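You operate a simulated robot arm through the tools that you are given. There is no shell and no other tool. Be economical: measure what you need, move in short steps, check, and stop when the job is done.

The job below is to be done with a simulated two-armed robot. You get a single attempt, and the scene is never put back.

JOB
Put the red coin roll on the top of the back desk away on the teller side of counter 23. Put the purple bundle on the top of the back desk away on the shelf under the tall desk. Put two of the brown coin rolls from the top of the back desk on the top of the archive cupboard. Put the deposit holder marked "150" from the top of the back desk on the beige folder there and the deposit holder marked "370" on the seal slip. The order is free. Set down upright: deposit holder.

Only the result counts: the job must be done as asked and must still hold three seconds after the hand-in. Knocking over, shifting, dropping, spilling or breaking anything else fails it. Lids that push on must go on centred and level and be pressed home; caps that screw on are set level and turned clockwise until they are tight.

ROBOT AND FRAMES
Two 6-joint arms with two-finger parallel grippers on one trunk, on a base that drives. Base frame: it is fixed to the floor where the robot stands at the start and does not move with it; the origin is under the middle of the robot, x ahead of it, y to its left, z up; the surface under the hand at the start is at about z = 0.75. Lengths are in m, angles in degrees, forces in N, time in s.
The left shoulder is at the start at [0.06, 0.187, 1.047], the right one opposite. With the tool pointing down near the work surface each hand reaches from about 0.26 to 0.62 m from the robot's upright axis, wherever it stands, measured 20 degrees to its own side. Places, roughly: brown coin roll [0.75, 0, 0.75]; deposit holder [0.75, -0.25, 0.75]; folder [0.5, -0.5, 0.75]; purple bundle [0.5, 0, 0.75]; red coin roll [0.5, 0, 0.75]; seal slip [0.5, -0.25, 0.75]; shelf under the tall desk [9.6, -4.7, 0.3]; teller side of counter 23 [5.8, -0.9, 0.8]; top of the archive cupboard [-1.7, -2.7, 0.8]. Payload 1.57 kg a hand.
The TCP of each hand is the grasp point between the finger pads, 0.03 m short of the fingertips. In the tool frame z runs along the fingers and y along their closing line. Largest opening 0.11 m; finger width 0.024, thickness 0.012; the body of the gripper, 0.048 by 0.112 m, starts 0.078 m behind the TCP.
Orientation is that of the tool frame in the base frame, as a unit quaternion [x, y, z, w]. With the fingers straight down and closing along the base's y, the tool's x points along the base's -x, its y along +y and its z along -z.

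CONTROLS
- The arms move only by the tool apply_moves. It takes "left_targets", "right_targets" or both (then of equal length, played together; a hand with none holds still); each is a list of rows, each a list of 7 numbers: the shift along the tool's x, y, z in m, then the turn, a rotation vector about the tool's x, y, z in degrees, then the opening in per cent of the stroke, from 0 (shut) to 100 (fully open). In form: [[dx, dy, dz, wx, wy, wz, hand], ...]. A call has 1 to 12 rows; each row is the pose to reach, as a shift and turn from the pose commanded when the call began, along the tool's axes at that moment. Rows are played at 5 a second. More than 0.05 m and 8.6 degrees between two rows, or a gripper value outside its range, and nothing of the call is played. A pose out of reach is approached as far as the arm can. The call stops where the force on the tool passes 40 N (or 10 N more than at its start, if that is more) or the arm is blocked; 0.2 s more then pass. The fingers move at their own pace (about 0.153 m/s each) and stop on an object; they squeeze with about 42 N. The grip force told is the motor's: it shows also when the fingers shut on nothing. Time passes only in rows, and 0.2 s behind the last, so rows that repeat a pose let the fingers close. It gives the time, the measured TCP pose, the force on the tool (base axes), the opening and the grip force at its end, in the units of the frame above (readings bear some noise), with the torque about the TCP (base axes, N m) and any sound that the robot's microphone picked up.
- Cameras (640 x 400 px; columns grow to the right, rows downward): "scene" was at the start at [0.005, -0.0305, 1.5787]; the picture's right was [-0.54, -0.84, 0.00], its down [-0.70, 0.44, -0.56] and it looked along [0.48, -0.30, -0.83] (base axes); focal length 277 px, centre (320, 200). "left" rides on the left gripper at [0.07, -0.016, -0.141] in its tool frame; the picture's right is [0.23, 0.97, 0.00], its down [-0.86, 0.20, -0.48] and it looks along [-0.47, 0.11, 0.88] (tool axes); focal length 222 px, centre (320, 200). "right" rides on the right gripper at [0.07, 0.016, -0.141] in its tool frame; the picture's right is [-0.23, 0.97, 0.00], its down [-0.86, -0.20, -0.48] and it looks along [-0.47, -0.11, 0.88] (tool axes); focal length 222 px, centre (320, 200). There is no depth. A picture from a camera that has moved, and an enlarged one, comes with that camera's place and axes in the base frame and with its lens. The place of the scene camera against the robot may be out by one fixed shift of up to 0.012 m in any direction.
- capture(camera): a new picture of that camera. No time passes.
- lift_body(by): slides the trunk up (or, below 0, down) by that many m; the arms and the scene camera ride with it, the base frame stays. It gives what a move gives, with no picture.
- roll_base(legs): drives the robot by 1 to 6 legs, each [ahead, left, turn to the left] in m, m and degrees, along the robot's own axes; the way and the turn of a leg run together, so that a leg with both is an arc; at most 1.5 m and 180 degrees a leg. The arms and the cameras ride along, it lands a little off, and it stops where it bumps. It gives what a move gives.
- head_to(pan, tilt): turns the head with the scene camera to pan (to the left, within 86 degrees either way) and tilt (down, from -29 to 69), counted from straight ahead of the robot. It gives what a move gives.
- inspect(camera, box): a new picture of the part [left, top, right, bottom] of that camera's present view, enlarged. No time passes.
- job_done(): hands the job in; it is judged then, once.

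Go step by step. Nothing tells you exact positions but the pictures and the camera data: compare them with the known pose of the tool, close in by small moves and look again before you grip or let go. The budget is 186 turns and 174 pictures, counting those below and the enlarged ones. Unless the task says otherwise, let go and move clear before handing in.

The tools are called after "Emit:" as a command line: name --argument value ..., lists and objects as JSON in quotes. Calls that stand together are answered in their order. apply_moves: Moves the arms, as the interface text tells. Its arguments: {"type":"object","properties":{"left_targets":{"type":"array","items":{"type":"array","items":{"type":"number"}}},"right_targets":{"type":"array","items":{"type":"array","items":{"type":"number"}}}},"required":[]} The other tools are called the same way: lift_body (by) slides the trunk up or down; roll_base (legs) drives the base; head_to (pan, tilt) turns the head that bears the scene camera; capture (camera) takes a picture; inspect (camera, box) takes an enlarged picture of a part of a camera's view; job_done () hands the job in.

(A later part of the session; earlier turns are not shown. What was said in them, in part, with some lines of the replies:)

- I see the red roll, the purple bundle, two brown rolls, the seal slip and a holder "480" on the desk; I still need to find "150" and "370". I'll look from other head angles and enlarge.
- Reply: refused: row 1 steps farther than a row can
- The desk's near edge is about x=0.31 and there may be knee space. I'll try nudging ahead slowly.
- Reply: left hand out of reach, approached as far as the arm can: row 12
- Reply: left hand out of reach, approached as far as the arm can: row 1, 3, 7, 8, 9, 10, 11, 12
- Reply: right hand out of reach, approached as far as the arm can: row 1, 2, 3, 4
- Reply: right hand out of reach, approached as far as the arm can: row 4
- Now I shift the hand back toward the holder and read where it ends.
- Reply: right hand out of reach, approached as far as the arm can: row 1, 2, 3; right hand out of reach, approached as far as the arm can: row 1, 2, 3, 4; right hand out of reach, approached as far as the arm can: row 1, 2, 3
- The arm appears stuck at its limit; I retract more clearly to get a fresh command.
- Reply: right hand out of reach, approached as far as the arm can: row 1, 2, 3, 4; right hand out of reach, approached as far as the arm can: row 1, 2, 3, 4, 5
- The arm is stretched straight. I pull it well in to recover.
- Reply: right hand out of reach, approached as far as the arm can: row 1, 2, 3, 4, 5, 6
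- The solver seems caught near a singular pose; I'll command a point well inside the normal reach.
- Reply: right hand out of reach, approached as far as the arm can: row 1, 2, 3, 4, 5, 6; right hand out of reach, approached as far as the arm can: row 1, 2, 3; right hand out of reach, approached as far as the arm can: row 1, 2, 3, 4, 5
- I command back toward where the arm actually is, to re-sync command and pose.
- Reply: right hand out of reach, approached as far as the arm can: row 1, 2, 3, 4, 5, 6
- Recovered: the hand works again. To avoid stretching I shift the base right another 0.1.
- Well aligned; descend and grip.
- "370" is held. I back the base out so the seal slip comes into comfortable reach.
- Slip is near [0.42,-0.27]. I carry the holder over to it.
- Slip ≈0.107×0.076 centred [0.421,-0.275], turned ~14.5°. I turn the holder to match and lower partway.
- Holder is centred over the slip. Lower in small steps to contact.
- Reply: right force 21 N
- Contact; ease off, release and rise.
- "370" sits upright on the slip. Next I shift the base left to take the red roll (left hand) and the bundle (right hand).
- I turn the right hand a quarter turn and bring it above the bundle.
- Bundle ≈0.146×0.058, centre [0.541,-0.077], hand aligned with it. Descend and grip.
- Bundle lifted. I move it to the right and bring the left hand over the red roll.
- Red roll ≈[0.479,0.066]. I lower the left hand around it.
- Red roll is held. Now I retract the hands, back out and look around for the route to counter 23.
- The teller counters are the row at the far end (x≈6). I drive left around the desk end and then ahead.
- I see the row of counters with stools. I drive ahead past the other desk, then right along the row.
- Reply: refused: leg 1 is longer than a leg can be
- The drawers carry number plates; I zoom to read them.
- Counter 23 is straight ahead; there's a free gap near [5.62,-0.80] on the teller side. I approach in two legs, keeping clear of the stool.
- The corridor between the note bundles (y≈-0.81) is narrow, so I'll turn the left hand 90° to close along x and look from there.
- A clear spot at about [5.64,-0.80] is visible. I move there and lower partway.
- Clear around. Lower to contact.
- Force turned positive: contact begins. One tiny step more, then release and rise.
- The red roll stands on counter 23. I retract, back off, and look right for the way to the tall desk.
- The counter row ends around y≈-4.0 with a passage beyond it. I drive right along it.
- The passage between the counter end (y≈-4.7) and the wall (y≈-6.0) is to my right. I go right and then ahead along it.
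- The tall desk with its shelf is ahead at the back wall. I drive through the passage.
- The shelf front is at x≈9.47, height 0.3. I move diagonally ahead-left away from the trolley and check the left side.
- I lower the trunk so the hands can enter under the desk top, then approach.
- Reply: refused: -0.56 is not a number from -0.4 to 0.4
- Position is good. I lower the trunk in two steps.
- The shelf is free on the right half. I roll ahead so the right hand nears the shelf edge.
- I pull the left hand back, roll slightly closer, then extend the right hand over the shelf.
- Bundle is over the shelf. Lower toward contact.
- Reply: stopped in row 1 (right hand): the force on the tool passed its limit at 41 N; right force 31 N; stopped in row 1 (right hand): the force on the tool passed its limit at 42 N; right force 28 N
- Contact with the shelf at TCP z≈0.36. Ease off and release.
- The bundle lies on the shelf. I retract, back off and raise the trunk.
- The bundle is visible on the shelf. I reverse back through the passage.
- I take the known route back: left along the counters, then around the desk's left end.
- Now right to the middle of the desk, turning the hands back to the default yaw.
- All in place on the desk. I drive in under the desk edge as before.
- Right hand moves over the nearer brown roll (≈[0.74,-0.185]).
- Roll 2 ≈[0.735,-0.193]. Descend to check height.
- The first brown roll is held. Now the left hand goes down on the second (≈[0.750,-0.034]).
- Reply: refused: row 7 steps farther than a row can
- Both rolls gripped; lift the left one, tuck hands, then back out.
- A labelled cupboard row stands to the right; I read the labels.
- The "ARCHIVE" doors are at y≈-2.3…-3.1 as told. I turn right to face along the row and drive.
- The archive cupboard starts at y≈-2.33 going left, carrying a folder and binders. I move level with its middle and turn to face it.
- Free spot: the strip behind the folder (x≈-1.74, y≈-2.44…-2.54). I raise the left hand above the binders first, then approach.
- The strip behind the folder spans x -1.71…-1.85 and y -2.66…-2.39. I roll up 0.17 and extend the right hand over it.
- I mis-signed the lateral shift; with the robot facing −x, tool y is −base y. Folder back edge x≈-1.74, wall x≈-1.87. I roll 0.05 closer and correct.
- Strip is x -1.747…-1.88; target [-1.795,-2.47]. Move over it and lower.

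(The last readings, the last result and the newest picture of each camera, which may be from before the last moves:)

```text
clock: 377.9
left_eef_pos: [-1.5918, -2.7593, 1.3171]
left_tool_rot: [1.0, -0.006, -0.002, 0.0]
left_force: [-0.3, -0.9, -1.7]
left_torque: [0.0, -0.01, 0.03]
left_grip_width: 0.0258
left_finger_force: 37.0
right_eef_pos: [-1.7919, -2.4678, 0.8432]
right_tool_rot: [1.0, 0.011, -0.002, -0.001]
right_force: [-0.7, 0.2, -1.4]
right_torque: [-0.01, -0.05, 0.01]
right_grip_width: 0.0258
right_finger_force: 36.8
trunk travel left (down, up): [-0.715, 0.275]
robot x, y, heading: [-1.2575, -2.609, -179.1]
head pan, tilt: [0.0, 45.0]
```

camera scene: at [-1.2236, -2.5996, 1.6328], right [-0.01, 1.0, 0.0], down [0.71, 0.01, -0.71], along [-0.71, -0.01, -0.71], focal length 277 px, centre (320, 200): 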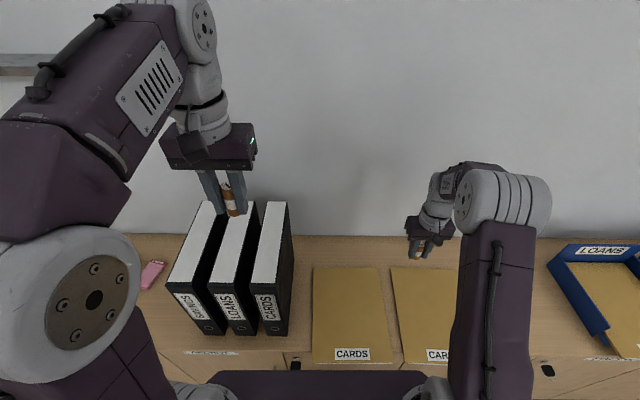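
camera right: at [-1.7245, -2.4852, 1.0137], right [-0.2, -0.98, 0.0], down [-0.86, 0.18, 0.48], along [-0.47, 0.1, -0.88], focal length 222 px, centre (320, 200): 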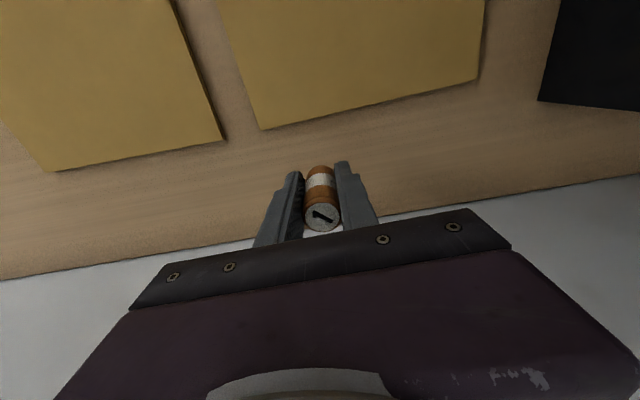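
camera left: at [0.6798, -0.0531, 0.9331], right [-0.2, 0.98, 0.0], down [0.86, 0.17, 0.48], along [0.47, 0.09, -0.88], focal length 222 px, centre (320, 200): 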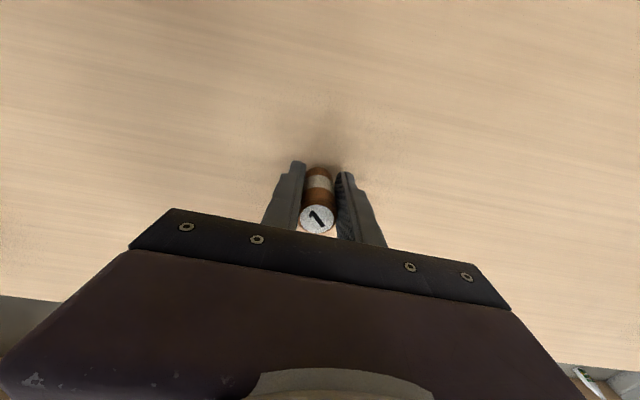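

Emit:
apply_moves --right_targets '[[0, 0, 0.003, 0, 0, 0, 5]]'

Emit:
apply_moves --right_targets '[[0, 0, 0.003, 0, 0, 0, 5]]'

Emit:
apply_moves --right_targets '[[0, 0, 0.003, 0, 0, 0, 5]]'

Emit:
inspect --camera "right" --box '[240, 120, 400, 220]'

```text
clock: 378.3
left_eef_pos: [-1.5925, -2.7603, 1.3186]
left_tool_rot: [1.0, -0.006, -0.001, 0.0]
left_force: [0.0, 0.5, -1.7]
left_torque: [-0.03, -0.04, 0.01]
left_grip_width: 0.0256
left_finger_force: 37.1
right_eef_pos: [-1.7911, -2.4684, 0.839]
right_tool_rot: [1.0, 0.011, -0.001, -0.002]
right_force: [-0.4, 0.2, -1.7]
right_torque: [0.03, -0.02, 0.01]
right_grip_width: 0.0258
right_finger_force: 37.2
trunk travel left (down, up): [-0.715, 0.275]
robot x, y, heading: [-1.2515, -2.6091, -179.2]
head pan, tilt: [0.0, 45.0]
```

```text
clock: 378.7
left_eef_pos: [-1.5919, -2.7605, 1.3193]
left_tool_rot: [1.0, -0.005, -0.002, -0.001]
left_force: [0.1, 0.0, -1.8]
left_torque: [0.01, 0.0, -0.02]
left_grip_width: 0.0258
left_finger_force: 37.3
right_eef_pos: [-1.7935, -2.4674, 0.8366]
right_tool_rot: [1.0, 0.012, -0.002, -0.001]
right_force: [-0.1, 0.2, -1.8]
right_torque: [0.02, 0.0, 0.04]
right_grip_width: 0.0255
right_finger_force: 36.3
trunk travel left (down, up): [-0.715, 0.275]
robot x, y, heading: [-1.2502, -2.6117, -179.3]
head pan, tilt: [0.0, 45.0]
```

```text
clock: 379.1
left_eef_pos: [-1.5921, -2.7601, 1.3196]
left_tool_rot: [1.0, -0.006, -0.002, 0.0]
left_force: [-1.2, -0.2, -0.7]
left_torque: [0.0, -0.04, 0.02]
left_grip_width: 0.0256
left_finger_force: 36.9
right_eef_pos: [-1.7922, -2.4676, 0.8345]
right_tool_rot: [1.0, 0.011, -0.001, -0.001]
right_force: [0.3, -0.3, -1.8]
right_torque: [0.02, -0.01, 0.0]
right_grip_width: 0.0255
right_finger_force: 36.9
trunk travel left (down, up): [-0.715, 0.275]
robot x, y, heading: [-1.2511, -2.6074, -179.2]
head pan, tilt: [0.0, 45.0]
```

```text
4.00 times, centred on (320, 170) of right
camera zoom: at [-1.7218, -2.4833, 0.9745], right [-0.2, -0.98, 0.0], down [-0.86, 0.18, 0.48], along [-0.47, 0.1, -0.88], focal length 888 px, centre (320, 320)
```

zoom: 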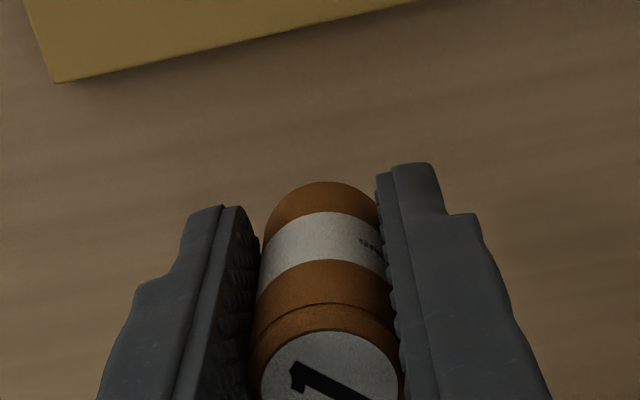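

Emit:
apply_moves --right_targets '[[0, 0, 0.004, 0, 0, 0, 5]]'

Emit:
apply_moves --right_targets '[[0, 0, 0.004, 0, 0, 0, 5]]'

Emit:
apply_moves --right_targets '[[0, 0, 0.003, 0, 0, 0, 5]]'

Emit:
apply_moves --right_targets '[[0, 0, 0.003, 0, 0, 0, 5]]'

```text
clock: 379.5
left_eef_pos: [-1.5922, -2.7608, 1.3173]
left_tool_rot: [1.0, -0.005, -0.002, 0.0]
left_force: [0.5, -0.4, -1.5]
left_torque: [0.0, -0.01, 0.02]
left_grip_width: 0.0256
left_finger_force: 36.7
right_eef_pos: [-1.7932, -2.4683, 0.8294]
right_tool_rot: [1.0, 0.011, -0.002, -0.001]
right_force: [0.6, 0.1, -1.5]
right_torque: [0.03, -0.01, -0.03]
right_grip_width: 0.0258
right_finger_force: 36.7
trunk travel left (down, up): [-0.715, 0.275]
robot x, y, heading: [-1.2512, -2.6104, -179.5]
head pan, tilt: [0.0, 45.0]
```

```text
clock: 379.9
left_eef_pos: [-1.5915, -2.7616, 1.3184]
left_tool_rot: [1.0, -0.006, -0.001, 0.0]
left_force: [-0.6, -0.1, -1.7]
left_torque: [-0.01, -0.02, -0.01]
left_grip_width: 0.0254
left_finger_force: 37.1
right_eef_pos: [-1.7926, -2.4685, 0.8259]
right_tool_rot: [1.0, 0.012, -0.002, -0.001]
right_force: [-0.6, 1.6, -1.4]
right_torque: [0.01, -0.03, 0.01]
right_grip_width: 0.0256
right_finger_force: 36.6
trunk travel left (down, up): [-0.715, 0.275]
robot x, y, heading: [-1.2513, -2.6098, -179.2]
head pan, tilt: [0.0, 45.0]
```

```text
clock: 380.3
left_eef_pos: [-1.5929, -2.7598, 1.3203]
left_tool_rot: [1.0, -0.005, -0.001, 0.0]
left_force: [-0.4, 0.8, -2.2]
left_torque: [0.01, -0.02, 0.0]
left_grip_width: 0.0257
left_finger_force: 37.2
right_eef_pos: [-1.793, -2.4675, 0.8235]
right_tool_rot: [1.0, 0.011, -0.002, -0.001]
right_force: [-0.4, -0.2, -1.5]
right_torque: [0.02, -0.01, 0.0]
right_grip_width: 0.0258
right_finger_force: 37.1
trunk travel left (down, up): [-0.715, 0.275]
robot x, y, heading: [-1.2543, -2.6078, -179.3]
head pan, tilt: [0.0, 45.0]
```

```text
clock: 380.7
left_eef_pos: [-1.5923, -2.7605, 1.3183]
left_tool_rot: [1.0, -0.005, -0.002, 0.0]
left_force: [0.6, -0.1, -0.2]
left_torque: [-0.01, -0.05, -0.01]
left_grip_width: 0.0256
left_finger_force: 36.9
right_eef_pos: [-1.7944, -2.4679, 0.8207]
right_tool_rot: [1.0, 0.011, -0.002, -0.002]
right_force: [0.6, -0.1, -1.1]
right_torque: [-0.01, -0.02, -0.01]
right_grip_width: 0.0256
right_finger_force: 37.4
trunk travel left (down, up): [-0.715, 0.275]
robot x, y, heading: [-1.2536, -2.6072, -179.4]
head pan, tilt: [0.0, 45.0]
```

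Emit:
apply_moves --right_targets '[[0, 0, 0.003, 0, 0, 0, 5]]'

Emit:
apply_moves --right_targets '[[0, 0, 0.003, 0, 0, 0, 5]]'

Emit:
apply_moves --right_targets '[[0, 0, 0.003, 0, 0, 0, 5]]'

Emit:
apply_moves --right_targets '[[0, 0, 0.003, 0, 0, 0, 5]]'

```text
clock: 381.1
left_eef_pos: [-1.5931, -2.7597, 1.3185]
left_tool_rot: [1.0, -0.005, -0.001, 0.0]
left_force: [-0.4, -0.4, -1.7]
left_torque: [-0.01, -0.05, 0.03]
left_grip_width: 0.0254
left_finger_force: 36.8
right_eef_pos: [-1.7924, -2.4683, 0.8175]
right_tool_rot: [1.0, 0.011, -0.002, -0.001]
right_force: [-0.6, -0.6, -1.6]
right_torque: [-0.03, 0.0, -0.03]
right_grip_width: 0.0256
right_finger_force: 37.3
trunk travel left (down, up): [-0.715, 0.275]
robot x, y, heading: [-1.2505, -2.6117, -179.6]
head pan, tilt: [0.0, 45.0]
```

```text
clock: 381.5
left_eef_pos: [-1.591, -2.7612, 1.3197]
left_tool_rot: [1.0, -0.005, -0.002, 0.0]
left_force: [-0.4, -0.1, -2.1]
left_torque: [0.01, -0.05, -0.04]
left_grip_width: 0.026
left_finger_force: 36.8
right_eef_pos: [-1.7933, -2.4689, 0.8145]
right_tool_rot: [1.0, 0.012, -0.002, -0.002]
right_force: [-0.1, -0.4, -1.4]
right_torque: [0.0, -0.01, 0.0]
right_grip_width: 0.0259
right_finger_force: 37.0
trunk travel left (down, up): [-0.715, 0.275]
robot x, y, heading: [-1.2567, -2.6089, -179.0]
head pan, tilt: [0.0, 45.0]
```

```text
clock: 381.9
left_eef_pos: [-1.5914, -2.7607, 1.3181]
left_tool_rot: [1.0, -0.005, -0.002, 0.0]
left_force: [-0.9, -0.3, -1.7]
left_torque: [0.01, -0.04, -0.02]
left_grip_width: 0.0258
left_finger_force: 36.5
right_eef_pos: [-1.7923, -2.4684, 0.8103]
right_tool_rot: [1.0, 0.012, -0.001, -0.001]
right_force: [0.5, 0.7, -2.1]
right_torque: [-0.03, 0.01, -0.05]
right_grip_width: 0.0257
right_finger_force: 36.7
trunk travel left (down, up): [-0.715, 0.275]
robot x, y, heading: [-1.2499, -2.6062, -179.2]
head pan, tilt: [0.0, 45.0]
```

```text
clock: 382.3
left_eef_pos: [-1.5926, -2.7615, 1.3177]
left_tool_rot: [1.0, -0.005, -0.002, 0.0]
left_force: [-0.9, -0.5, -1.2]
left_torque: [0.01, -0.02, 0.01]
left_grip_width: 0.0255
left_finger_force: 36.6
right_eef_pos: [-1.7917, -2.4691, 0.807]
right_tool_rot: [1.0, 0.012, -0.001, -0.002]
right_force: [-0.5, 0.3, -1.2]
right_torque: [0.01, 0.0, 0.0]
right_grip_width: 0.0259
right_finger_force: 37.0
trunk travel left (down, up): [-0.715, 0.275]
robot x, y, heading: [-1.2553, -2.6052, -179.3]
head pan, tilt: [0.0, 45.0]
```

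Emit:
apply_moves --right_targets '[[0, 0, 0.003, 0, 0, 0, 5], [0, 0, 0.005, 0, 0, 0, 5]]'

Emit:
apply_moves --right_targets '[[0, 0, 0.003, 0, 0, 0, 5]]'

Emit:
apply_moves --right_targets '[[0, 0, 0.003, 0, 0, 0, 5]]'

Emit:
inspect --camera "right" --box '[240, 120, 400, 220]'

```text
clock: 382.9
left_eef_pos: [-1.5926, -2.7601, 1.3181]
left_tool_rot: [1.0, -0.005, -0.002, 0.0]
left_force: [-0.3, 0.2, -1.8]
left_torque: [0.01, -0.04, -0.01]
left_grip_width: 0.0258
left_finger_force: 36.2
right_eef_pos: [-1.7924, -2.4682, 0.8038]
right_tool_rot: [1.0, 0.011, -0.002, -0.002]
right_force: [0.2, 0.5, -1.3]
right_torque: [-0.01, 0.01, 0.0]
right_grip_width: 0.0255
right_finger_force: 36.8
trunk travel left (down, up): [-0.715, 0.275]
robot x, y, heading: [-1.2556, -2.6093, -179.4]
head pan, tilt: [0.0, 45.0]
```

```text
clock: 383.3
left_eef_pos: [-1.5917, -2.7601, 1.3191]
left_tool_rot: [1.0, -0.005, -0.001, 0.0]
left_force: [1.0, 0.5, -1.6]
left_torque: [0.01, -0.03, -0.01]
left_grip_width: 0.0258
left_finger_force: 36.7
right_eef_pos: [-1.7938, -2.4673, 0.7998]
right_tool_rot: [1.0, 0.011, -0.002, -0.002]
right_force: [-0.7, 0.3, -1.1]
right_torque: [0.0, -0.01, -0.01]
right_grip_width: 0.0255
right_finger_force: 36.8
trunk travel left (down, up): [-0.715, 0.275]
robot x, y, heading: [-1.2545, -2.6091, -179.3]
head pan, tilt: [0.0, 45.0]
```

```text
clock: 383.7
left_eef_pos: [-1.5911, -2.7614, 1.3176]
left_tool_rot: [1.0, -0.005, -0.002, 0.001]
left_force: [-1.0, -0.5, -1.5]
left_torque: [-0.02, 0.01, 0.02]
left_grip_width: 0.0255
left_finger_force: 37.0
right_eef_pos: [-1.7926, -2.4682, 0.7982]
right_tool_rot: [1.0, 0.012, -0.002, -0.002]
right_force: [-0.4, 0.1, -1.8]
right_torque: [0.01, -0.03, 0.0]
right_grip_width: 0.0258
right_finger_force: 36.6
trunk travel left (down, up): [-0.715, 0.275]
robot x, y, heading: [-1.2509, -2.61, -179.4]
head pan, tilt: [0.0, 45.0]
```

```text
4.00 times, centred on (320, 170) of right
camera zoom: at [-1.7218, -2.4835, 0.9376], right [-0.2, -0.98, 0.0], down [-0.86, 0.18, 0.48], along [-0.47, 0.1, -0.88], focal length 888 px, centre (320, 320)
```

zoom: 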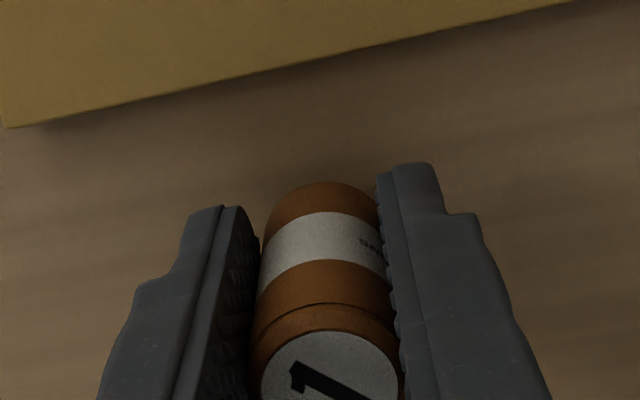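

Triangulating the folder corner gives a top at about z≈0.76, so contact is close. Continue finely.

Emit:
apply_moves --right_targets '[[0, 0, 0.003, 0, 0, 0, 5]]'

Emit:
apply_moves --right_targets '[[0, 0, 0.003, 0, 0, 0, 5]]'

Emit:
apply_moves --right_targets '[[0, 0, 0.003, 0, 0, 0, 5]]'

```text
clock: 384.1
left_eef_pos: [-1.5918, -2.7592, 1.3175]
left_tool_rot: [1.0, -0.006, -0.002, 0.0]
left_force: [-0.1, 0.3, -1.5]
left_torque: [0.01, 0.0, 0.02]
left_grip_width: 0.0257
left_finger_force: 36.9
right_eef_pos: [-1.7929, -2.4673, 0.7944]
right_tool_rot: [1.0, 0.012, -0.002, -0.001]
right_force: [-0.6, 0.1, -2.0]
right_torque: [-0.01, -0.05, -0.01]
right_grip_width: 0.0255
right_finger_force: 37.3
trunk travel left (down, up): [-0.715, 0.275]
robot x, y, heading: [-1.2532, -2.606, -179.3]
head pan, tilt: [0.0, 45.0]
```

```text
clock: 384.5
left_eef_pos: [-1.592, -2.7595, 1.3176]
left_tool_rot: [1.0, -0.006, -0.002, 0.001]
left_force: [-0.5, 0.2, -1.5]
left_torque: [-0.03, -0.02, -0.02]
left_grip_width: 0.0259
left_finger_force: 36.6
right_eef_pos: [-1.793, -2.468, 0.7924]
right_tool_rot: [1.0, 0.012, -0.002, -0.002]
right_force: [-0.9, -0.8, -0.8]
right_torque: [-0.03, 0.01, 0.01]
right_grip_width: 0.0257
right_finger_force: 37.0
trunk travel left (down, up): [-0.715, 0.275]
robot x, y, heading: [-1.2548, -2.6069, -179.2]
head pan, tilt: [0.0, 45.0]
```

```text
clock: 384.9
left_eef_pos: [-1.5895, -2.7607, 1.3197]
left_tool_rot: [1.0, -0.004, -0.002, 0.0]
left_force: [-0.4, 0.3, -1.0]
left_torque: [-0.03, -0.06, -0.01]
left_grip_width: 0.0258
left_finger_force: 36.9
right_eef_pos: [-1.7927, -2.4673, 0.7914]
right_tool_rot: [1.0, 0.011, -0.004, -0.002]
right_force: [0.2, -0.8, 7.5]
right_torque: [-0.06, -0.01, 0.03]
right_grip_width: 0.0259
right_finger_force: 37.2
trunk travel left (down, up): [-0.715, 0.275]
robot x, y, heading: [-1.2527, -2.6105, -179.4]
head pan, tilt: [0.0, 45.0]
```

Contact at z 0.791. Release and rise.

Emit:
apply_moves --right_targets '[[0, 0, -0.001, 0, 0, 0, 28], [0, 0, -0.001, 0, 0, 0, 45], [0, 0, -0.001, 0, 0, 0, 45], [0, 0, -0.04, 0, 0, 0, 45], [0, 0, -0.085, 0, 0, 0, 45], [0, 0, -0.13, 0, 0, 0, 50], [0, 0, -0.175, 0, 0, 0, 50], [0.04, 0, -0.19, 0, 0, 0, 50], [0.085, 0, -0.2, 0, 0, 0, 50], [0.13, 0, -0.2, 0, 0, 0, 50], [0.17, 0, -0.2, 0, 0, 0, 50]]'

Emit:
capture --camera "scene"

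```text
clock: 387.3
left_eef_pos: [-1.5896, -2.7602, 1.3186]
left_tool_rot: [1.0, -0.006, -0.003, 0.0]
left_force: [0.3, -0.1, -1.8]
left_torque: [-0.03, 0.0, 0.02]
left_grip_width: 0.0256
left_finger_force: 37.3
right_eef_pos: [-1.6212, -2.4634, 0.9909]
right_tool_rot: [1.0, 0.011, -0.005, -0.002]
right_force: [-0.4, 0.3, -0.3]
right_torque: [0.02, 0.01, 0.0]
right_grip_width: 0.0549
right_finger_force: 0.1
trunk travel left (down, up): [-0.715, 0.275]
robot x, y, heading: [-1.2521, -2.6138, -179.2]
head pan, tilt: [0.0, 45.0]
```

```text
47 pictures are left
camera scene: at [-1.2686, -2.6013, 1.6329], right [-0.01, 1.0, 0.0], down [0.71, 0.01, -0.71], along [-0.71, -0.01, -0.71], focal length 277 px, centre (320, 200)
```

scene: 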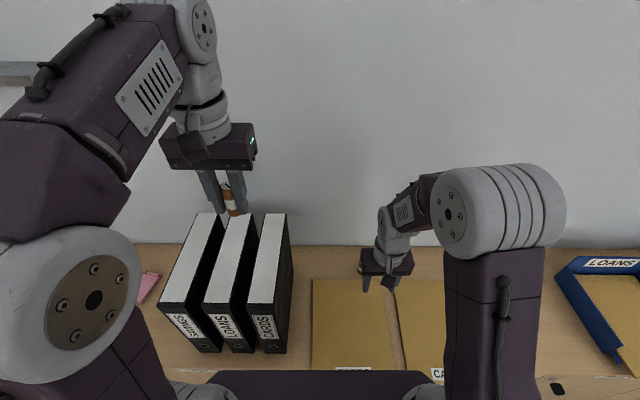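

I strafe 0.2 m right so the left hand lines up with the strip.

Emit:
roll_base --legs '[[0, -0.19, 0]]'

Emit:
capture --camera "left"

Emit:
capture --camera "scene"

```text
clock: 388.8
left_eef_pos: [-1.5946, -2.5771, 1.3183]
left_tool_rot: [1.0, -0.005, -0.001, -0.001]
left_force: [-0.1, -0.1, -1.1]
left_torque: [0.0, -0.04, 0.0]
left_grip_width: 0.0259
left_finger_force: 37.0
right_eef_pos: [-1.6241, -2.2797, 0.9905]
right_tool_rot: [1.0, 0.011, -0.002, -0.002]
right_force: [-0.1, -0.2, -0.1]
right_torque: [0.04, -0.01, 0.0]
right_grip_width: 0.0551
right_finger_force: 0.1
trunk travel left (down, up): [-0.715, 0.275]
robot x, y, heading: [-1.2551, -2.4229, -179.4]
head pan, tilt: [0.0, 45.0]
```

```text
46 pictures are left
camera left: at [-1.5232, -2.562, 1.4596], right [0.22, -0.98, 0.0], down [-0.86, -0.19, 0.48], along [-0.47, -0.1, -0.88], focal length 222 px, centre (320, 200)
```

left: 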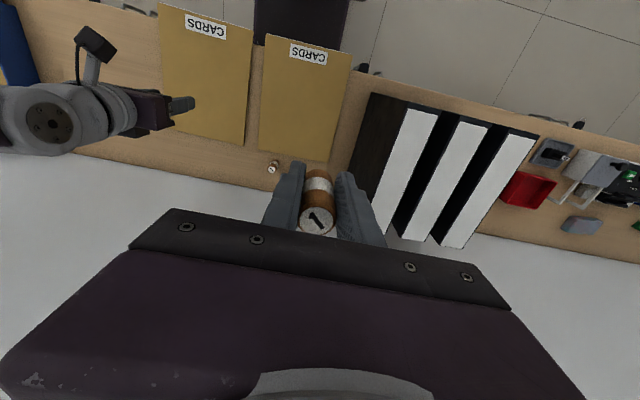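

```text
45 pictures are left
camera scene: at [-1.2729, -2.4185, 1.6329], right [-0.01, 1.0, 0.0], down [0.71, 0.01, -0.71], along [-0.71, -0.01, -0.71], focal length 277 px, centre (320, 200)
```

scene: 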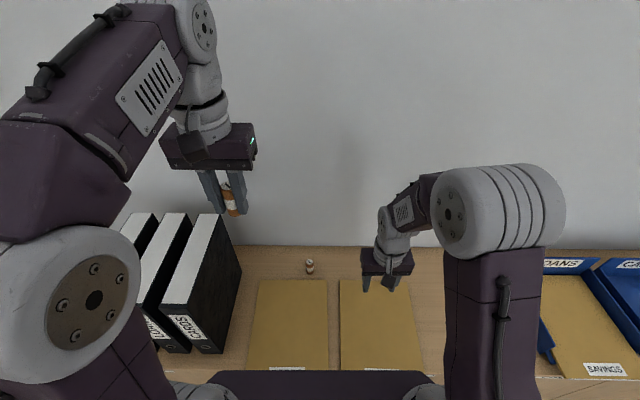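

Roll 1 stands behind the folder. I lower the left hand between binders and roll 1 (target [-1.795,-2.565]), first down, then forward.

Emit:
apply_moves --left_targets '[[0, -0.012, 0.045, 0, 0, 0, 5], [0, -0.012, 0.09, 0, 0, 0, 5], [0, -0.012, 0.135, 0, 0, 0, 5], [0, -0.012, 0.18, 0, 0, 0, 5], [0, -0.012, 0.225, 0, 0, 0, 5], [0, -0.012, 0.27, 0, 0, 0, 5], [0, -0.012, 0.315, 0, 0, 0, 5], [0, -0.012, 0.34, 0, 0, 0, 5]]'

Emit:
capture --camera "left"

Emit:
capture --camera "scene"

```text
clock: 390.6
left_eef_pos: [-1.5969, -2.5622, 0.9779]
left_tool_rot: [1.0, -0.006, -0.002, 0.0]
left_force: [0.4, 0.0, -1.5]
left_torque: [0.02, -0.02, 0.0]
left_grip_width: 0.0259
left_finger_force: 37.0
right_eef_pos: [-1.6237, -2.2782, 0.9907]
right_tool_rot: [1.0, 0.011, -0.001, -0.002]
right_force: [0.0, -0.3, 0.2]
right_torque: [0.02, 0.01, 0.0]
right_grip_width: 0.055
right_finger_force: 0.1
trunk travel left (down, up): [-0.715, 0.275]
robot x, y, heading: [-1.2597, -2.4259, -179.2]
head pan, tilt: [0.0, 45.0]
```

```text
44 pictures are left
camera left: at [-1.5259, -2.5471, 1.119], right [0.22, -0.98, 0.0], down [-0.86, -0.19, 0.48], along [-0.47, -0.1, -0.88], focal length 222 px, centre (320, 200)
```

left: 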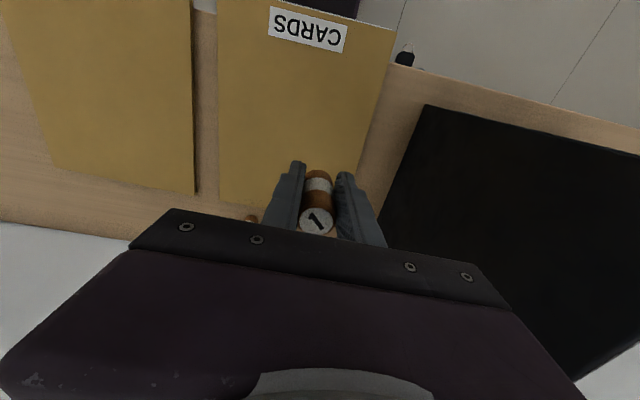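

```text
43 pictures are left
camera scene: at [-1.2733, -2.416, 1.6329], right [-0.01, 1.0, 0.0], down [0.71, 0.01, -0.71], along [-0.71, -0.01, -0.71], focal length 277 px, centre (320, 200)
```

scene: 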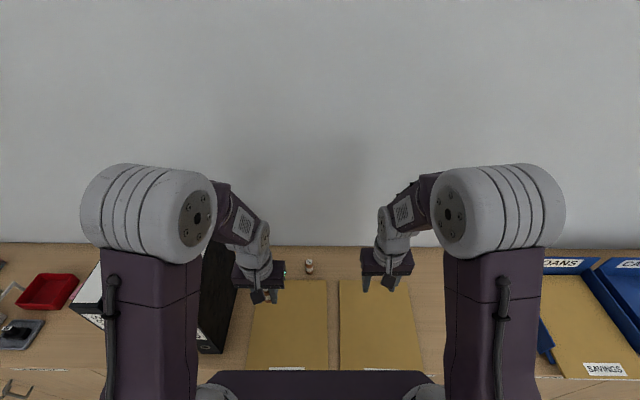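

The left elbow would foul the binders when stretched that deep, so I'll set this roll down on the free top to the right and re-grip it with the right hand. I strafe right.

Emit:
roll_base --legs '[[-0.04, 0, 0], [0, -0.6, 0]]'

Emit:
capture --camera "left"

Emit:
capture --camera "scene"

```text
clock: 394.5
left_eef_pos: [-1.5659, -1.9699, 0.9782]
left_tool_rot: [1.0, 0.003, -0.001, 0.0]
left_force: [0.7, 0.6, -1.3]
left_torque: [0.03, -0.05, -0.02]
left_grip_width: 0.0255
left_finger_force: 36.8
right_eef_pos: [-1.6004, -1.6867, 0.991]
right_tool_rot: [1.0, 0.02, -0.002, -0.002]
right_force: [0.9, 0.7, 0.3]
right_torque: [0.03, 0.02, 0.01]
right_grip_width: 0.0552
right_finger_force: 0.0
trunk travel left (down, up): [-0.715, 0.275]
robot x, y, heading: [-1.2287, -1.8245, -178.2]
head pan, tilt: [0.0, 45.0]
```

```text
42 pictures are left
camera left: at [-1.4964, -1.9534, 1.1195], right [0.23, -0.97, 0.0], down [-0.85, -0.21, 0.48], along [-0.47, -0.11, -0.88], focal length 222 px, centre (320, 200)
```

left: 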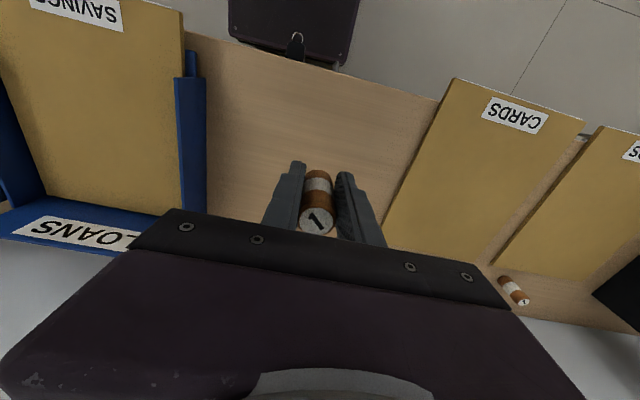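

```text
41 pictures are left
camera scene: at [-1.2458, -1.8182, 1.6329], right [-0.03, 1.0, 0.0], down [0.71, 0.02, -0.71], along [-0.71, -0.02, -0.71], focal length 277 px, centre (320, 200)
```

scene: 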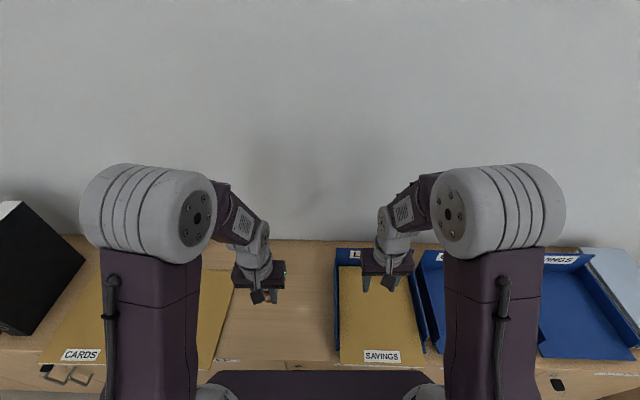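

Below the left hand it is clear. I lower the roll there.

Emit:
apply_moves --left_targets '[[0, 0, 0.045, 0, 0, 0, 5], [0, 0, 0.09, 0, 0, 0, 5], [0, 0, 0.135, 0, 0, 0, 5], [0, 0, 0.17, 0, 0, 0, 5], [0, 0, 0.18, 0, 0, 0, 5]]'

Emit:
apply_moves --left_targets '[[0, 0, 0.003, 0, 0, 0, 5]]'

Emit:
apply_moves --left_targets '[[0, 0, 0.003, 0, 0, 0, 5]]'

Emit:
apply_moves --left_targets '[[0, 0, 0.002, 0, 0, 0, 5]]'

```text
clock: 395.7
left_eef_pos: [-1.5669, -1.9686, 0.7983]
left_tool_rot: [1.0, 0.003, -0.002, 0.0]
left_force: [0.0, -0.6, -1.2]
left_torque: [-0.02, -0.03, -0.01]
left_grip_width: 0.0257
left_finger_force: 36.8
right_eef_pos: [-1.5999, -1.6852, 0.9896]
right_tool_rot: [1.0, 0.02, -0.002, -0.001]
right_force: [-0.6, 0.7, -0.3]
right_torque: [0.0, 0.0, -0.01]
right_grip_width: 0.0548
right_finger_force: 0.0
trunk travel left (down, up): [-0.715, 0.275]
robot x, y, heading: [-1.2265, -1.8244, -178.2]
head pan, tilt: [0.0, 45.0]
```

```text
clock: 396.1
left_eef_pos: [-1.5675, -1.97, 0.7943]
left_tool_rot: [1.0, 0.004, -0.002, -0.001]
left_force: [0.0, 0.3, -1.8]
left_torque: [0.03, -0.03, -0.03]
left_grip_width: 0.0258
left_finger_force: 37.3
right_eef_pos: [-1.6005, -1.6863, 0.9907]
right_tool_rot: [1.0, 0.02, -0.001, -0.002]
right_force: [-0.2, -0.2, -0.5]
right_torque: [0.01, -0.03, -0.01]
right_grip_width: 0.0549
right_finger_force: 0.1
trunk travel left (down, up): [-0.715, 0.275]
robot x, y, heading: [-1.2269, -1.8251, -178.3]
head pan, tilt: [0.0, 45.0]
```

```text
clock: 396.5
left_eef_pos: [-1.5679, -1.9697, 0.7916]
left_tool_rot: [1.0, 0.004, -0.003, 0.001]
left_force: [0.7, -1.0, 4.3]
left_torque: [-0.07, 0.07, 0.07]
left_grip_width: 0.0255
left_finger_force: 36.5
right_eef_pos: [-1.5999, -1.6861, 0.9906]
right_tool_rot: [1.0, 0.02, -0.002, -0.001]
right_force: [-1.2, -0.9, -0.2]
right_torque: [0.0, -0.03, 0.0]
right_grip_width: 0.0551
right_finger_force: 0.1
trunk travel left (down, up): [-0.715, 0.275]
robot x, y, heading: [-1.2304, -1.826, -178.1]
head pan, tilt: [0.0, 45.0]
```

```text
clock: 396.9
left_eef_pos: [-1.5676, -1.9685, 0.7909]
left_tool_rot: [1.0, 0.004, -0.005, -0.001]
left_force: [1.9, -5.2, 36.5]
left_torque: [-0.2, 0.24, 0.05]
left_grip_width: 0.0258
left_finger_force: 37.1
right_eef_pos: [-1.5975, -1.6862, 0.9919]
right_tool_rot: [1.0, 0.02, -0.004, -0.002]
right_force: [0.1, -0.5, -0.2]
right_torque: [0.02, 0.0, 0.03]
right_grip_width: 0.055
right_finger_force: 0.2
trunk travel left (down, up): [-0.715, 0.275]
robot x, y, heading: [-1.2298, -1.8273, -178.4]
head pan, tilt: [0.0, 45.0]
```

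Release it standing and raise the left hand high.

Emit:
apply_moves --left_targets '[[0, 0, -0.002, 0, 0, 0, 28], [0, 0, -0.002, 0, 0, 0, 45], [0, 0, -0.002, 0, 0, 0, 45], [0, 0, -0.045, 0, 0, 0, 45], [0, 0, -0.09, 0, 0, 0, 45], [0, 0, -0.135, 0, 0, 0, 45], [0, 0, -0.18, 0, 0, 0, 45], [0, 0, -0.225, 0, 0, 0, 45], [0, 0, -0.27, 0, 0, 0, 45], [0, 0, -0.315, 0, 0, 0, 45], [0, 0, -0.36, 0, 0, 0, 45], [0, 0, -0.405, 0, 0, 0, 45]]'

Emit:
apply_moves --left_targets '[[0.03, 0, -0.03, 0, 0, 0, 20], [0.06, 0, -0.06, 0, 0, 0, 5], [0.08, 0, -0.1, 0, 0, 0, 5], [0.1, 0, -0.13, 0, 0, 0, 5]]'

Emit:
roll_base --legs '[[0, 0.29, -1.6]]'

Emit:
capture --camera "right"

Emit:
capture --camera "scene"

```text
clock: 399.5
left_eef_pos: [-1.5636, -1.972, 1.1918]
left_tool_rot: [1.0, 0.004, -0.001, 0.0]
left_force: [-0.3, -0.6, 0.5]
left_torque: [-0.05, 0.03, -0.01]
left_grip_width: 0.0492
left_finger_force: 0.1
right_eef_pos: [-1.6002, -1.6855, 0.9901]
right_tool_rot: [1.0, 0.02, -0.001, -0.002]
right_force: [0.6, -0.2, -0.5]
right_torque: [-0.02, 0.0, -0.01]
right_grip_width: 0.055
right_finger_force: 0.0
trunk travel left (down, up): [-0.715, 0.275]
robot x, y, heading: [-1.2255, -1.8261, -178.4]
head pan, tilt: [0.0, 45.0]
```

```text
clock: 400.5
left_eef_pos: [-1.4635, -1.9696, 1.3273]
left_tool_rot: [1.0, 0.004, -0.002, 0.0]
left_force: [0.0, -1.0, 1.1]
left_torque: [-0.01, 0.04, 0.0]
left_grip_width: 0.0056
left_finger_force: 0.1
right_eef_pos: [-1.5997, -1.6862, 0.9905]
right_tool_rot: [1.0, 0.021, -0.003, -0.002]
right_force: [0.3, -0.1, 0.6]
right_torque: [0.0, -0.02, -0.02]
right_grip_width: 0.0549
right_finger_force: 0.1
trunk travel left (down, up): [-0.715, 0.275]
robot x, y, heading: [-1.2307, -1.8239, -178.3]
head pan, tilt: [0.0, 45.0]
```

```text
clock: 402.5
left_eef_pos: [-1.4619, -2.2518, 1.3273]
left_tool_rot: [1.0, -0.006, -0.001, 0.0]
left_force: [-0.3, 0.2, 0.0]
left_torque: [-0.01, -0.02, -0.01]
left_grip_width: 0.0054
left_finger_force: 0.1
right_eef_pos: [-1.5911, -1.9665, 0.9898]
right_tool_rot: [1.0, 0.009, -0.003, -0.001]
right_force: [-0.6, 0.4, -0.2]
right_torque: [-0.04, -0.03, 0.01]
right_grip_width: 0.055
right_finger_force: 0.0
trunk travel left (down, up): [-0.715, 0.275]
robot x, y, heading: [-1.2198, -2.1112, -179.5]
head pan, tilt: [0.0, 45.0]
```

```text
40 pictures are left
camera right: at [-1.5209, -1.9823, 1.1302], right [-0.21, -0.98, 0.0], down [-0.86, 0.18, 0.48], along [-0.47, 0.1, -0.88], focal length 222 px, centre (320, 200)
```

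right: 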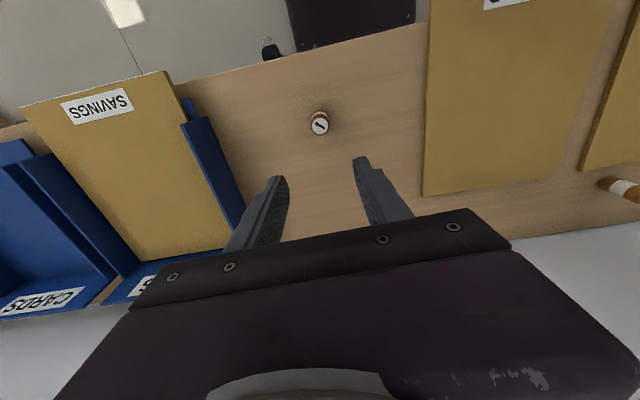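

```text
39 pictures are left
camera scene: at [-1.2401, -2.1045, 1.6329], right [-0.01, 1.0, 0.0], down [0.71, 0.01, -0.71], along [-0.71, -0.01, -0.71], focal length 277 px, centre (320, 200)
```

scene: 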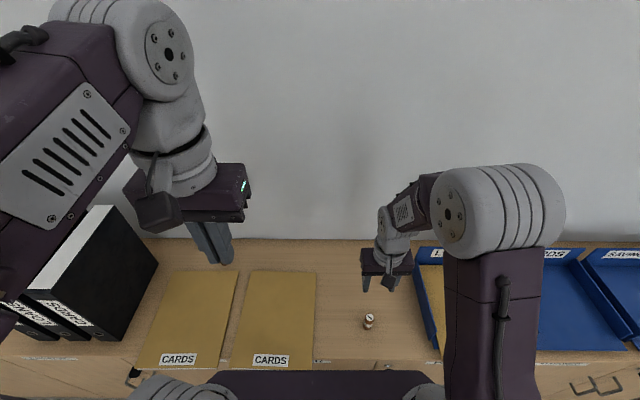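

The roll stands right below the right hand. I open, align and descend.

Emit:
apply_moves --right_targets '[[0.012, 0.002, 0.02, 0, 0, 0, 75], [0.022, 0.002, 0.06, 0, 0, 0, 75], [0.022, 0.002, 0.1, 0, 0, 0, 75], [0.022, 0.002, 0.125, 0, 0, 0, 75]]'

Emit:
capture --camera "right"

```text
clock: 403.5
left_eef_pos: [-1.4634, -2.2528, 1.3275]
left_tool_rot: [1.0, -0.007, -0.001, 0.0]
left_force: [-0.1, 0.8, -0.6]
left_torque: [0.0, 0.02, 0.01]
left_grip_width: 0.0055
left_finger_force: 0.2
right_eef_pos: [-1.5707, -1.9676, 0.8647]
right_tool_rot: [1.0, 0.01, -0.002, -0.001]
right_force: [0.0, -0.6, -0.3]
right_torque: [-0.04, -0.02, -0.02]
right_grip_width: 0.0825
right_finger_force: 0.0
trunk travel left (down, up): [-0.715, 0.275]
robot x, y, heading: [-1.2246, -2.1156, -179.5]
head pan, tilt: [0.0, 45.0]
```

```text
38 pictures are left
camera right: at [-1.4996, -1.9843, 1.0064], right [-0.21, -0.98, 0.0], down [-0.86, 0.18, 0.48], along [-0.47, 0.1, -0.88], focal length 222 px, centre (320, 200)
```

right: 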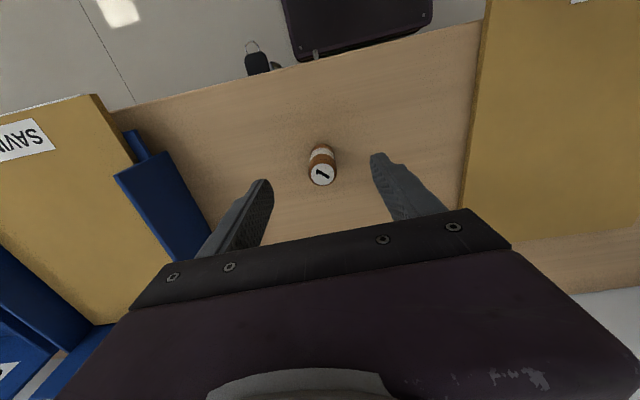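

Emit:
apply_moves --right_targets '[[0, 0, 0.035, 0, 0, 0, 75], [0, 0, 0.072, 0, 0, 0, 75], [0, 0, 0.072, 0, 0, 0, 40], [0, 0, 0.072, 0, 0, 0, 10], [0, 0, 0.072, 0, 0, 0, 5], [0, 0, 0.072, 0, 0, 0, 5]]'

Emit:
apply_moves --right_targets '[[0, 0, -0.045, 0, 0, 0, 5], [0, 0, -0.09, 0, 0, 0, 5], [0, 0, -0.135, 0, 0, 0, 5], [0, 0, -0.18, 0, 0, 0, 5]]'

Emit:
roll_base --legs '[[0, 0.58, -0.5]]'

Emit:
capture --camera "right"

Emit:
capture --camera "scene"

```text
clock: 404.9
left_eef_pos: [-1.4624, -2.2533, 1.3261]
left_tool_rot: [1.0, -0.007, -0.002, 0.0]
left_force: [-0.4, -1.7, -1.0]
left_torque: [-0.02, -0.02, -0.01]
left_grip_width: 0.0053
left_finger_force: 0.1
right_eef_pos: [-1.57, -1.967, 0.7938]
right_tool_rot: [1.0, 0.01, -0.002, -0.002]
right_force: [-0.8, 0.0, 0.0]
right_torque: [0.01, -0.02, 0.01]
right_grip_width: 0.0258
right_finger_force: 36.7
trunk travel left (down, up): [-0.715, 0.275]
robot x, y, heading: [-1.2233, -2.1172, -179.7]
head pan, tilt: [0.0, 45.0]
```

```text
clock: 405.9
left_eef_pos: [-1.4606, -2.254, 1.3263]
left_tool_rot: [1.0, -0.007, -0.003, 0.0]
left_force: [-0.7, 0.6, -0.4]
left_torque: [0.02, 0.0, 0.0]
left_grip_width: 0.0056
left_finger_force: 0.0
right_eef_pos: [-1.5649, -1.969, 0.9739]
right_tool_rot: [1.0, 0.011, -0.001, -0.002]
right_force: [0.1, 0.4, -1.5]
right_torque: [-0.01, 0.0, 0.02]
right_grip_width: 0.0259
right_finger_force: 37.2
trunk travel left (down, up): [-0.715, 0.275]
robot x, y, heading: [-1.2222, -2.1129, -179.4]
head pan, tilt: [0.0, 45.0]
```

```text
clock: 409.2
left_eef_pos: [-1.4555, -2.8285, 1.3262]
left_tool_rot: [1.0, -0.006, -0.002, 0.0]
left_force: [0.1, 0.0, -0.4]
left_torque: [-0.04, -0.01, -0.02]
left_grip_width: 0.0056
left_finger_force: 0.0
right_eef_pos: [-1.5624, -2.544, 0.9718]
right_tool_rot: [1.0, 0.01, -0.001, 0.0]
right_force: [0.0, 0.7, -2.4]
right_torque: [0.02, 0.02, 0.01]
right_grip_width: 0.0258
right_finger_force: 37.3
trunk travel left (down, up): [-0.715, 0.275]
robot x, y, heading: [-1.215, -2.6909, -179.5]
head pan, tilt: [0.0, 45.0]
```

```text
37 pictures are left
camera right: at [-1.4914, -2.5599, 1.1129], right [-0.21, -0.98, 0.0], down [-0.86, 0.18, 0.48], along [-0.47, 0.1, -0.88], focal length 222 px, centre (320, 200)
```

right: 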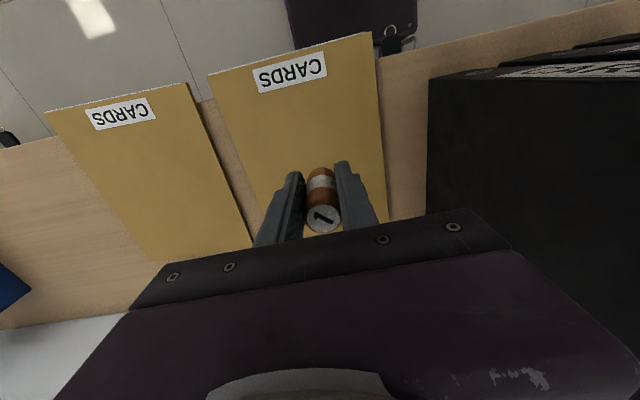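

```text
36 pictures are left
camera scene: at [-1.2347, -2.6805, 1.6329], right [-0.01, 1.0, 0.0], down [0.71, 0.01, -0.71], along [-0.71, -0.01, -0.71], focal length 277 px, centre (320, 200)
```

scene: 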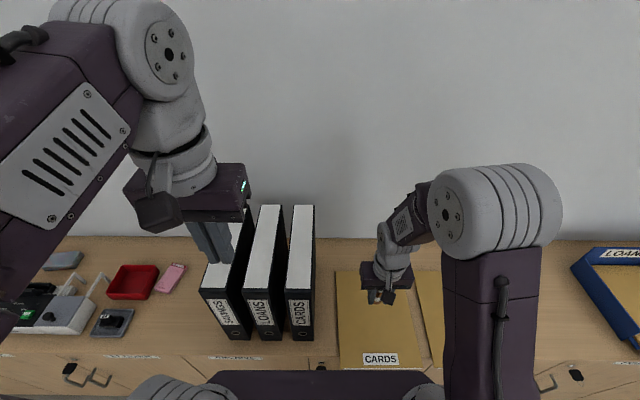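

I roll 0.04 closer and extend the right hand to the second place beside roll 1.

Emit:
roll_base --legs '[[0.04, 0, 0]]'

Emit:
apply_moves --right_targets '[[-0.04, 0.003, 0, 0, 0, 0, 5], [-0.08, 0.006, 0, 0, 0, 0, 5], [-0.12, 0.009, 0, 0, 0, 0, 5], [-0.155, 0.012, 0, 0, 0, 0, 5], [-0.19, 0.015, 0, 0, 0, 0, 5]]'

Emit:
capture --camera "right"

```text
clock: 410.1
left_eef_pos: [-1.4903, -2.8305, 1.3283]
left_tool_rot: [1.0, -0.006, -0.004, 0.0]
left_force: [0.5, -0.6, 0.5]
left_torque: [0.01, 0.05, -0.01]
left_grip_width: 0.0053
left_finger_force: 0.1
right_eef_pos: [-1.5972, -2.5448, 0.9734]
right_tool_rot: [1.0, 0.01, -0.004, -0.002]
right_force: [0.6, -0.2, -2.0]
right_torque: [0.0, 0.03, -0.01]
right_grip_width: 0.0258
right_finger_force: 37.2
trunk travel left (down, up): [-0.715, 0.275]
robot x, y, heading: [-1.2564, -2.6897, -179.3]
head pan, tilt: [0.0, 45.0]
```

```text
clock: 411.2
left_eef_pos: [-1.4968, -2.8287, 1.3264]
left_tool_rot: [1.0, -0.007, -0.002, -0.001]
left_force: [-1.0, -0.6, 0.2]
left_torque: [-0.01, -0.03, -0.04]
left_grip_width: 0.0054
left_finger_force: 0.0
right_eef_pos: [-1.7901, -2.5649, 0.9724]
right_tool_rot: [1.0, 0.011, -0.002, -0.002]
right_force: [0.1, 0.2, -0.9]
right_torque: [0.02, 0.0, 0.04]
right_grip_width: 0.0258
right_finger_force: 37.1
trunk travel left (down, up): [-0.715, 0.275]
robot x, y, heading: [-1.2545, -2.6896, -179.5]
head pan, tilt: [0.0, 45.0]
```

```text
35 pictures are left
camera right: at [-1.7196, -2.5803, 1.1129], right [-0.21, -0.98, 0.0], down [-0.86, 0.18, 0.48], along [-0.47, 0.1, -0.88], focal length 222 px, centre (320, 200)
```

right: 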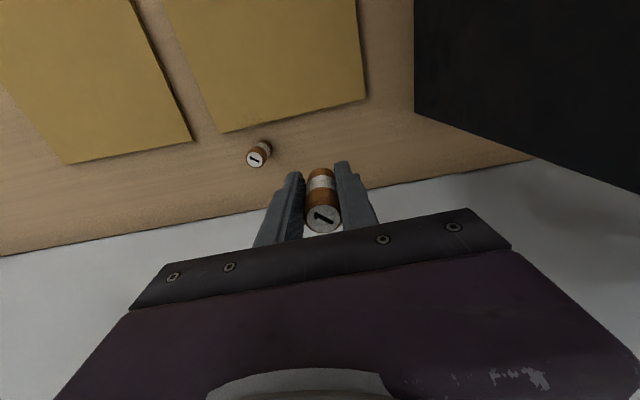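

The spot between roll 1 and the binders is clear. Lower.

Emit:
apply_moves --right_targets '[[0, 0, 0.045, 0, 0, 0, 5], [0, 0, 0.09, 0, 0, 0, 5], [0, 0, 0.13, 0, 0, 0, 5], [0, 0, 0.16, 0, 0, 0, 5], [0, 0, 0.174, 0, 0, 0, 5]]'

Emit:
inspect --camera "right" --box '[200, 80, 440, 230]'

Emit:
apply_moves --right_targets '[[0, 0, 0.003, 0, 0, 0, 5]]'

Emit:
apply_moves --right_targets '[[0, 0, 0.002, 0, 0, 0, 5]]'

```text
clock: 412.4
left_eef_pos: [-1.4949, -2.8292, 1.326]
left_tool_rot: [1.0, -0.005, -0.002, 0.0]
left_force: [0.3, 0.0, 0.7]
left_torque: [0.03, 0.02, 0.0]
left_grip_width: 0.0052
left_finger_force: 0.0
right_eef_pos: [-1.7912, -2.5628, 0.7969]
right_tool_rot: [1.0, 0.01, -0.001, -0.001]
right_force: [0.2, -0.6, -2.9]
right_torque: [0.0, -0.03, 0.0]
right_grip_width: 0.0257
right_finger_force: 37.2
trunk travel left (down, up): [-0.715, 0.275]
robot x, y, heading: [-1.2578, -2.6897, -179.4]
head pan, tilt: [0.0, 45.0]
```

```text
2.67 times, centred on (320, 155) of right
camera zoom: at [-1.7211, -2.5788, 0.9384], right [-0.21, -0.98, 0.0], down [-0.86, 0.18, 0.48], along [-0.47, 0.1, -0.88], focal length 592 px, centre (320, 320)
```

zoom: 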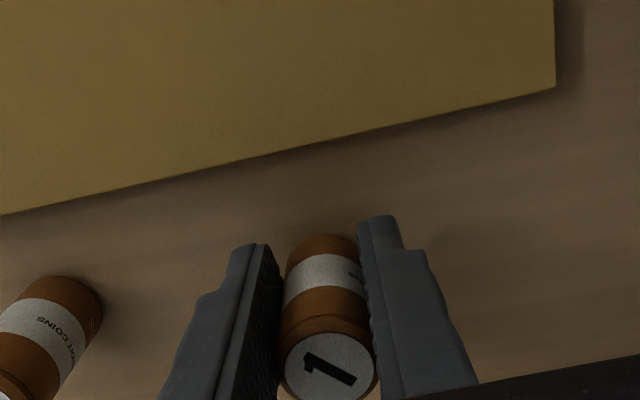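

```text
clock: 412.9
left_eef_pos: [-1.4955, -2.8289, 1.3264]
left_tool_rot: [1.0, -0.006, -0.001, 0.0]
left_force: [-0.1, -0.1, -0.2]
left_torque: [-0.02, 0.02, 0.01]
left_grip_width: 0.0057
left_finger_force: 0.1
right_eef_pos: [-1.7912, -2.5626, 0.7957]
right_tool_rot: [1.0, 0.01, -0.003, -0.001]
right_force: [0.0, 0.4, -1.2]
right_torque: [0.0, -0.03, 0.02]
right_grip_width: 0.0256
right_finger_force: 37.1
trunk travel left (down, up): [-0.715, 0.275]
robot x, y, heading: [-1.2568, -2.6889, -179.5]
head pan, tilt: [0.0, 45.0]
```

```text
clock: 413.2
left_eef_pos: [-1.4939, -2.8304, 1.3275]
left_tool_rot: [1.0, -0.006, -0.001, 0.0]
left_force: [0.3, -0.6, 0.3]
left_torque: [-0.01, -0.02, 0.0]
left_grip_width: 0.0056
left_finger_force: 0.1
right_eef_pos: [-1.7908, -2.5627, 0.794]
right_tool_rot: [1.0, 0.011, -0.003, -0.002]
right_force: [0.8, 0.5, 1.4]
right_torque: [0.03, 0.0, 0.0]
right_grip_width: 0.0255
right_finger_force: 37.1
trunk travel left (down, up): [-0.715, 0.275]
robot x, y, heading: [-1.2566, -2.6917, -179.6]
head pan, tilt: [0.0, 45.0]
```

Contact begins; one small step, then release and retract.

Emit:
apply_moves --right_targets '[[0, 0, 0.001, 0, 0, 0, 5]]'

Emit:
apply_moves --right_targets '[[0, 0, 0, 0, 0, 0, 28], [0, 0, 0, 0, 0, 0, 42], [0, 0, 0, 0, 0, 0, 42], [0, 0, -0.04, 0, 0, 0, 42], [0, 0, -0.085, 0, 0, 0, 42], [0, 0, -0.13, 0, 0, 0, 42], [0, 0, -0.175, 0, 0, 0, 42], [0.04, 0, -0.19, 0, 0, 0, 42], [0.085, 0, -0.2, 0, 0, 0, 42], [0.13, 0, -0.2, 0, 0, 0, 42], [0.17, 0, -0.2, 0, 0, 0, 42]]'

Emit:
roll_base --legs '[[-0.35, 0, 0]]'

Emit:
head_to --pan 0 --tilt 40

Emit:
capture --camera "scene"

```text
clock: 413.6
left_eef_pos: [-1.4941, -2.8294, 1.3275]
left_tool_rot: [1.0, -0.006, -0.003, 0.0]
left_force: [0.0, 0.0, 0.6]
left_torque: [0.02, 0.02, 0.03]
left_grip_width: 0.0057
left_finger_force: 0.1
right_eef_pos: [-1.7901, -2.5622, 0.7943]
right_tool_rot: [1.0, 0.01, -0.003, -0.002]
right_force: [0.2, 2.2, 7.1]
right_torque: [-0.03, 0.06, 0.01]
right_grip_width: 0.0255
right_finger_force: 36.9
trunk travel left (down, up): [-0.715, 0.275]
robot x, y, heading: [-1.2558, -2.6894, -179.5]
head pan, tilt: [0.0, 45.0]
```

```text
clock: 416.1
left_eef_pos: [-1.4938, -2.8307, 1.3277]
left_tool_rot: [1.0, -0.006, -0.003, 0.0]
left_force: [0.4, 1.1, 1.3]
left_torque: [-0.01, 0.01, 0.01]
left_grip_width: 0.0056
left_finger_force: 0.1
right_eef_pos: [-1.6159, -2.5594, 0.9949]
right_tool_rot: [1.0, 0.01, -0.003, -0.002]
right_force: [0.3, 0.0, 0.3]
right_torque: [0.0, 0.0, 0.03]
right_grip_width: 0.0461
right_finger_force: 0.0
trunk travel left (down, up): [-0.715, 0.275]
robot x, y, heading: [-1.258, -2.6906, -179.3]
head pan, tilt: [0.0, 45.0]
```

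```text
clock: 418.3
left_eef_pos: [-1.1499, -2.8259, 1.326]
left_tool_rot: [1.0, -0.01, -0.001, 0.0]
left_force: [-0.4, 0.3, -0.1]
left_torque: [0.01, -0.01, 0.0]
left_grip_width: 0.0054
left_finger_force: 0.0
right_eef_pos: [-1.2713, -2.5541, 0.9946]
right_tool_rot: [1.0, 0.007, -0.001, -0.002]
right_force: [0.2, 0.9, -0.8]
right_torque: [-0.02, 0.01, -0.01]
right_grip_width: 0.0462
right_finger_force: 0.1
trunk travel left (down, up): [-0.715, 0.275]
robot x, y, heading: [-0.9099, -2.6873, -179.8]
head pan, tilt: [0.0, 45.0]
```

```text
clock: 419.0
left_eef_pos: [-1.1475, -2.8256, 1.3272]
left_tool_rot: [1.0, -0.009, -0.002, 0.0]
left_force: [0.9, -0.4, 0.2]
left_torque: [0.04, 0.01, 0.03]
left_grip_width: 0.0057
left_finger_force: 0.0
right_eef_pos: [-1.2695, -2.5548, 0.9945]
right_tool_rot: [1.0, 0.006, -0.002, -0.002]
right_force: [0.0, 0.5, -0.3]
right_torque: [0.04, 0.0, 0.02]
right_grip_width: 0.0464
right_finger_force: 0.0
trunk travel left (down, up): [-0.715, 0.275]
robot x, y, heading: [-0.912, -2.6895, -179.8]
head pan, tilt: [0.0, 40.0]
```

```text
33 pictures are left
camera scene: at [-0.929, -2.6794, 1.6401], right [0.0, 1.0, 0.0], down [0.64, 0.0, -0.77], along [-0.77, 0.0, -0.64], focal length 277 px, centre (320, 200)
```

scene: 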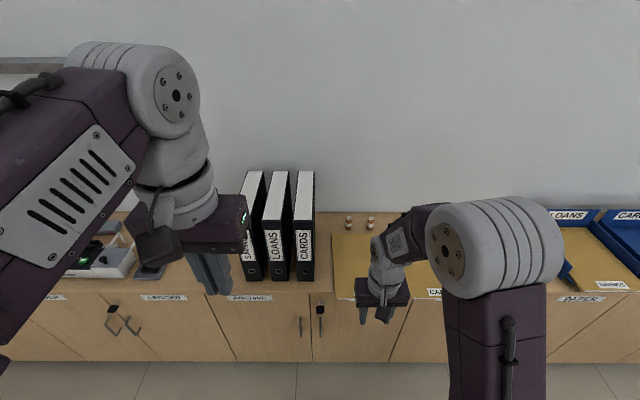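

Both brown rolls stand on the archive cupboard, the holders stood upright when last seen, and the red roll and bundle are in place; the hands are clear. I hand in.

Emit:
job_done

```text
The job is handed in.
```

The job is handed in, with all five items set where you asked and both hands clear; I have had no verdict back.

- **Red coin roll:** standing on the teller side of counter 23.
- **Purple bundle:** lying on the shelf under the tall desk.
- **Two brown coin rolls:** standing on top of the archive cupboard, behind the folder there. I set one down briefly on the cupboard next to it to re-grip it with the other hand.
- **Deposit holder "150":** upright on the beige folder.
- **Deposit holder "370":** upright on the seal slip.

I did not go back for a final look at the back desk, counter 23 or the tall desk. Each item looked right when I last saw it.
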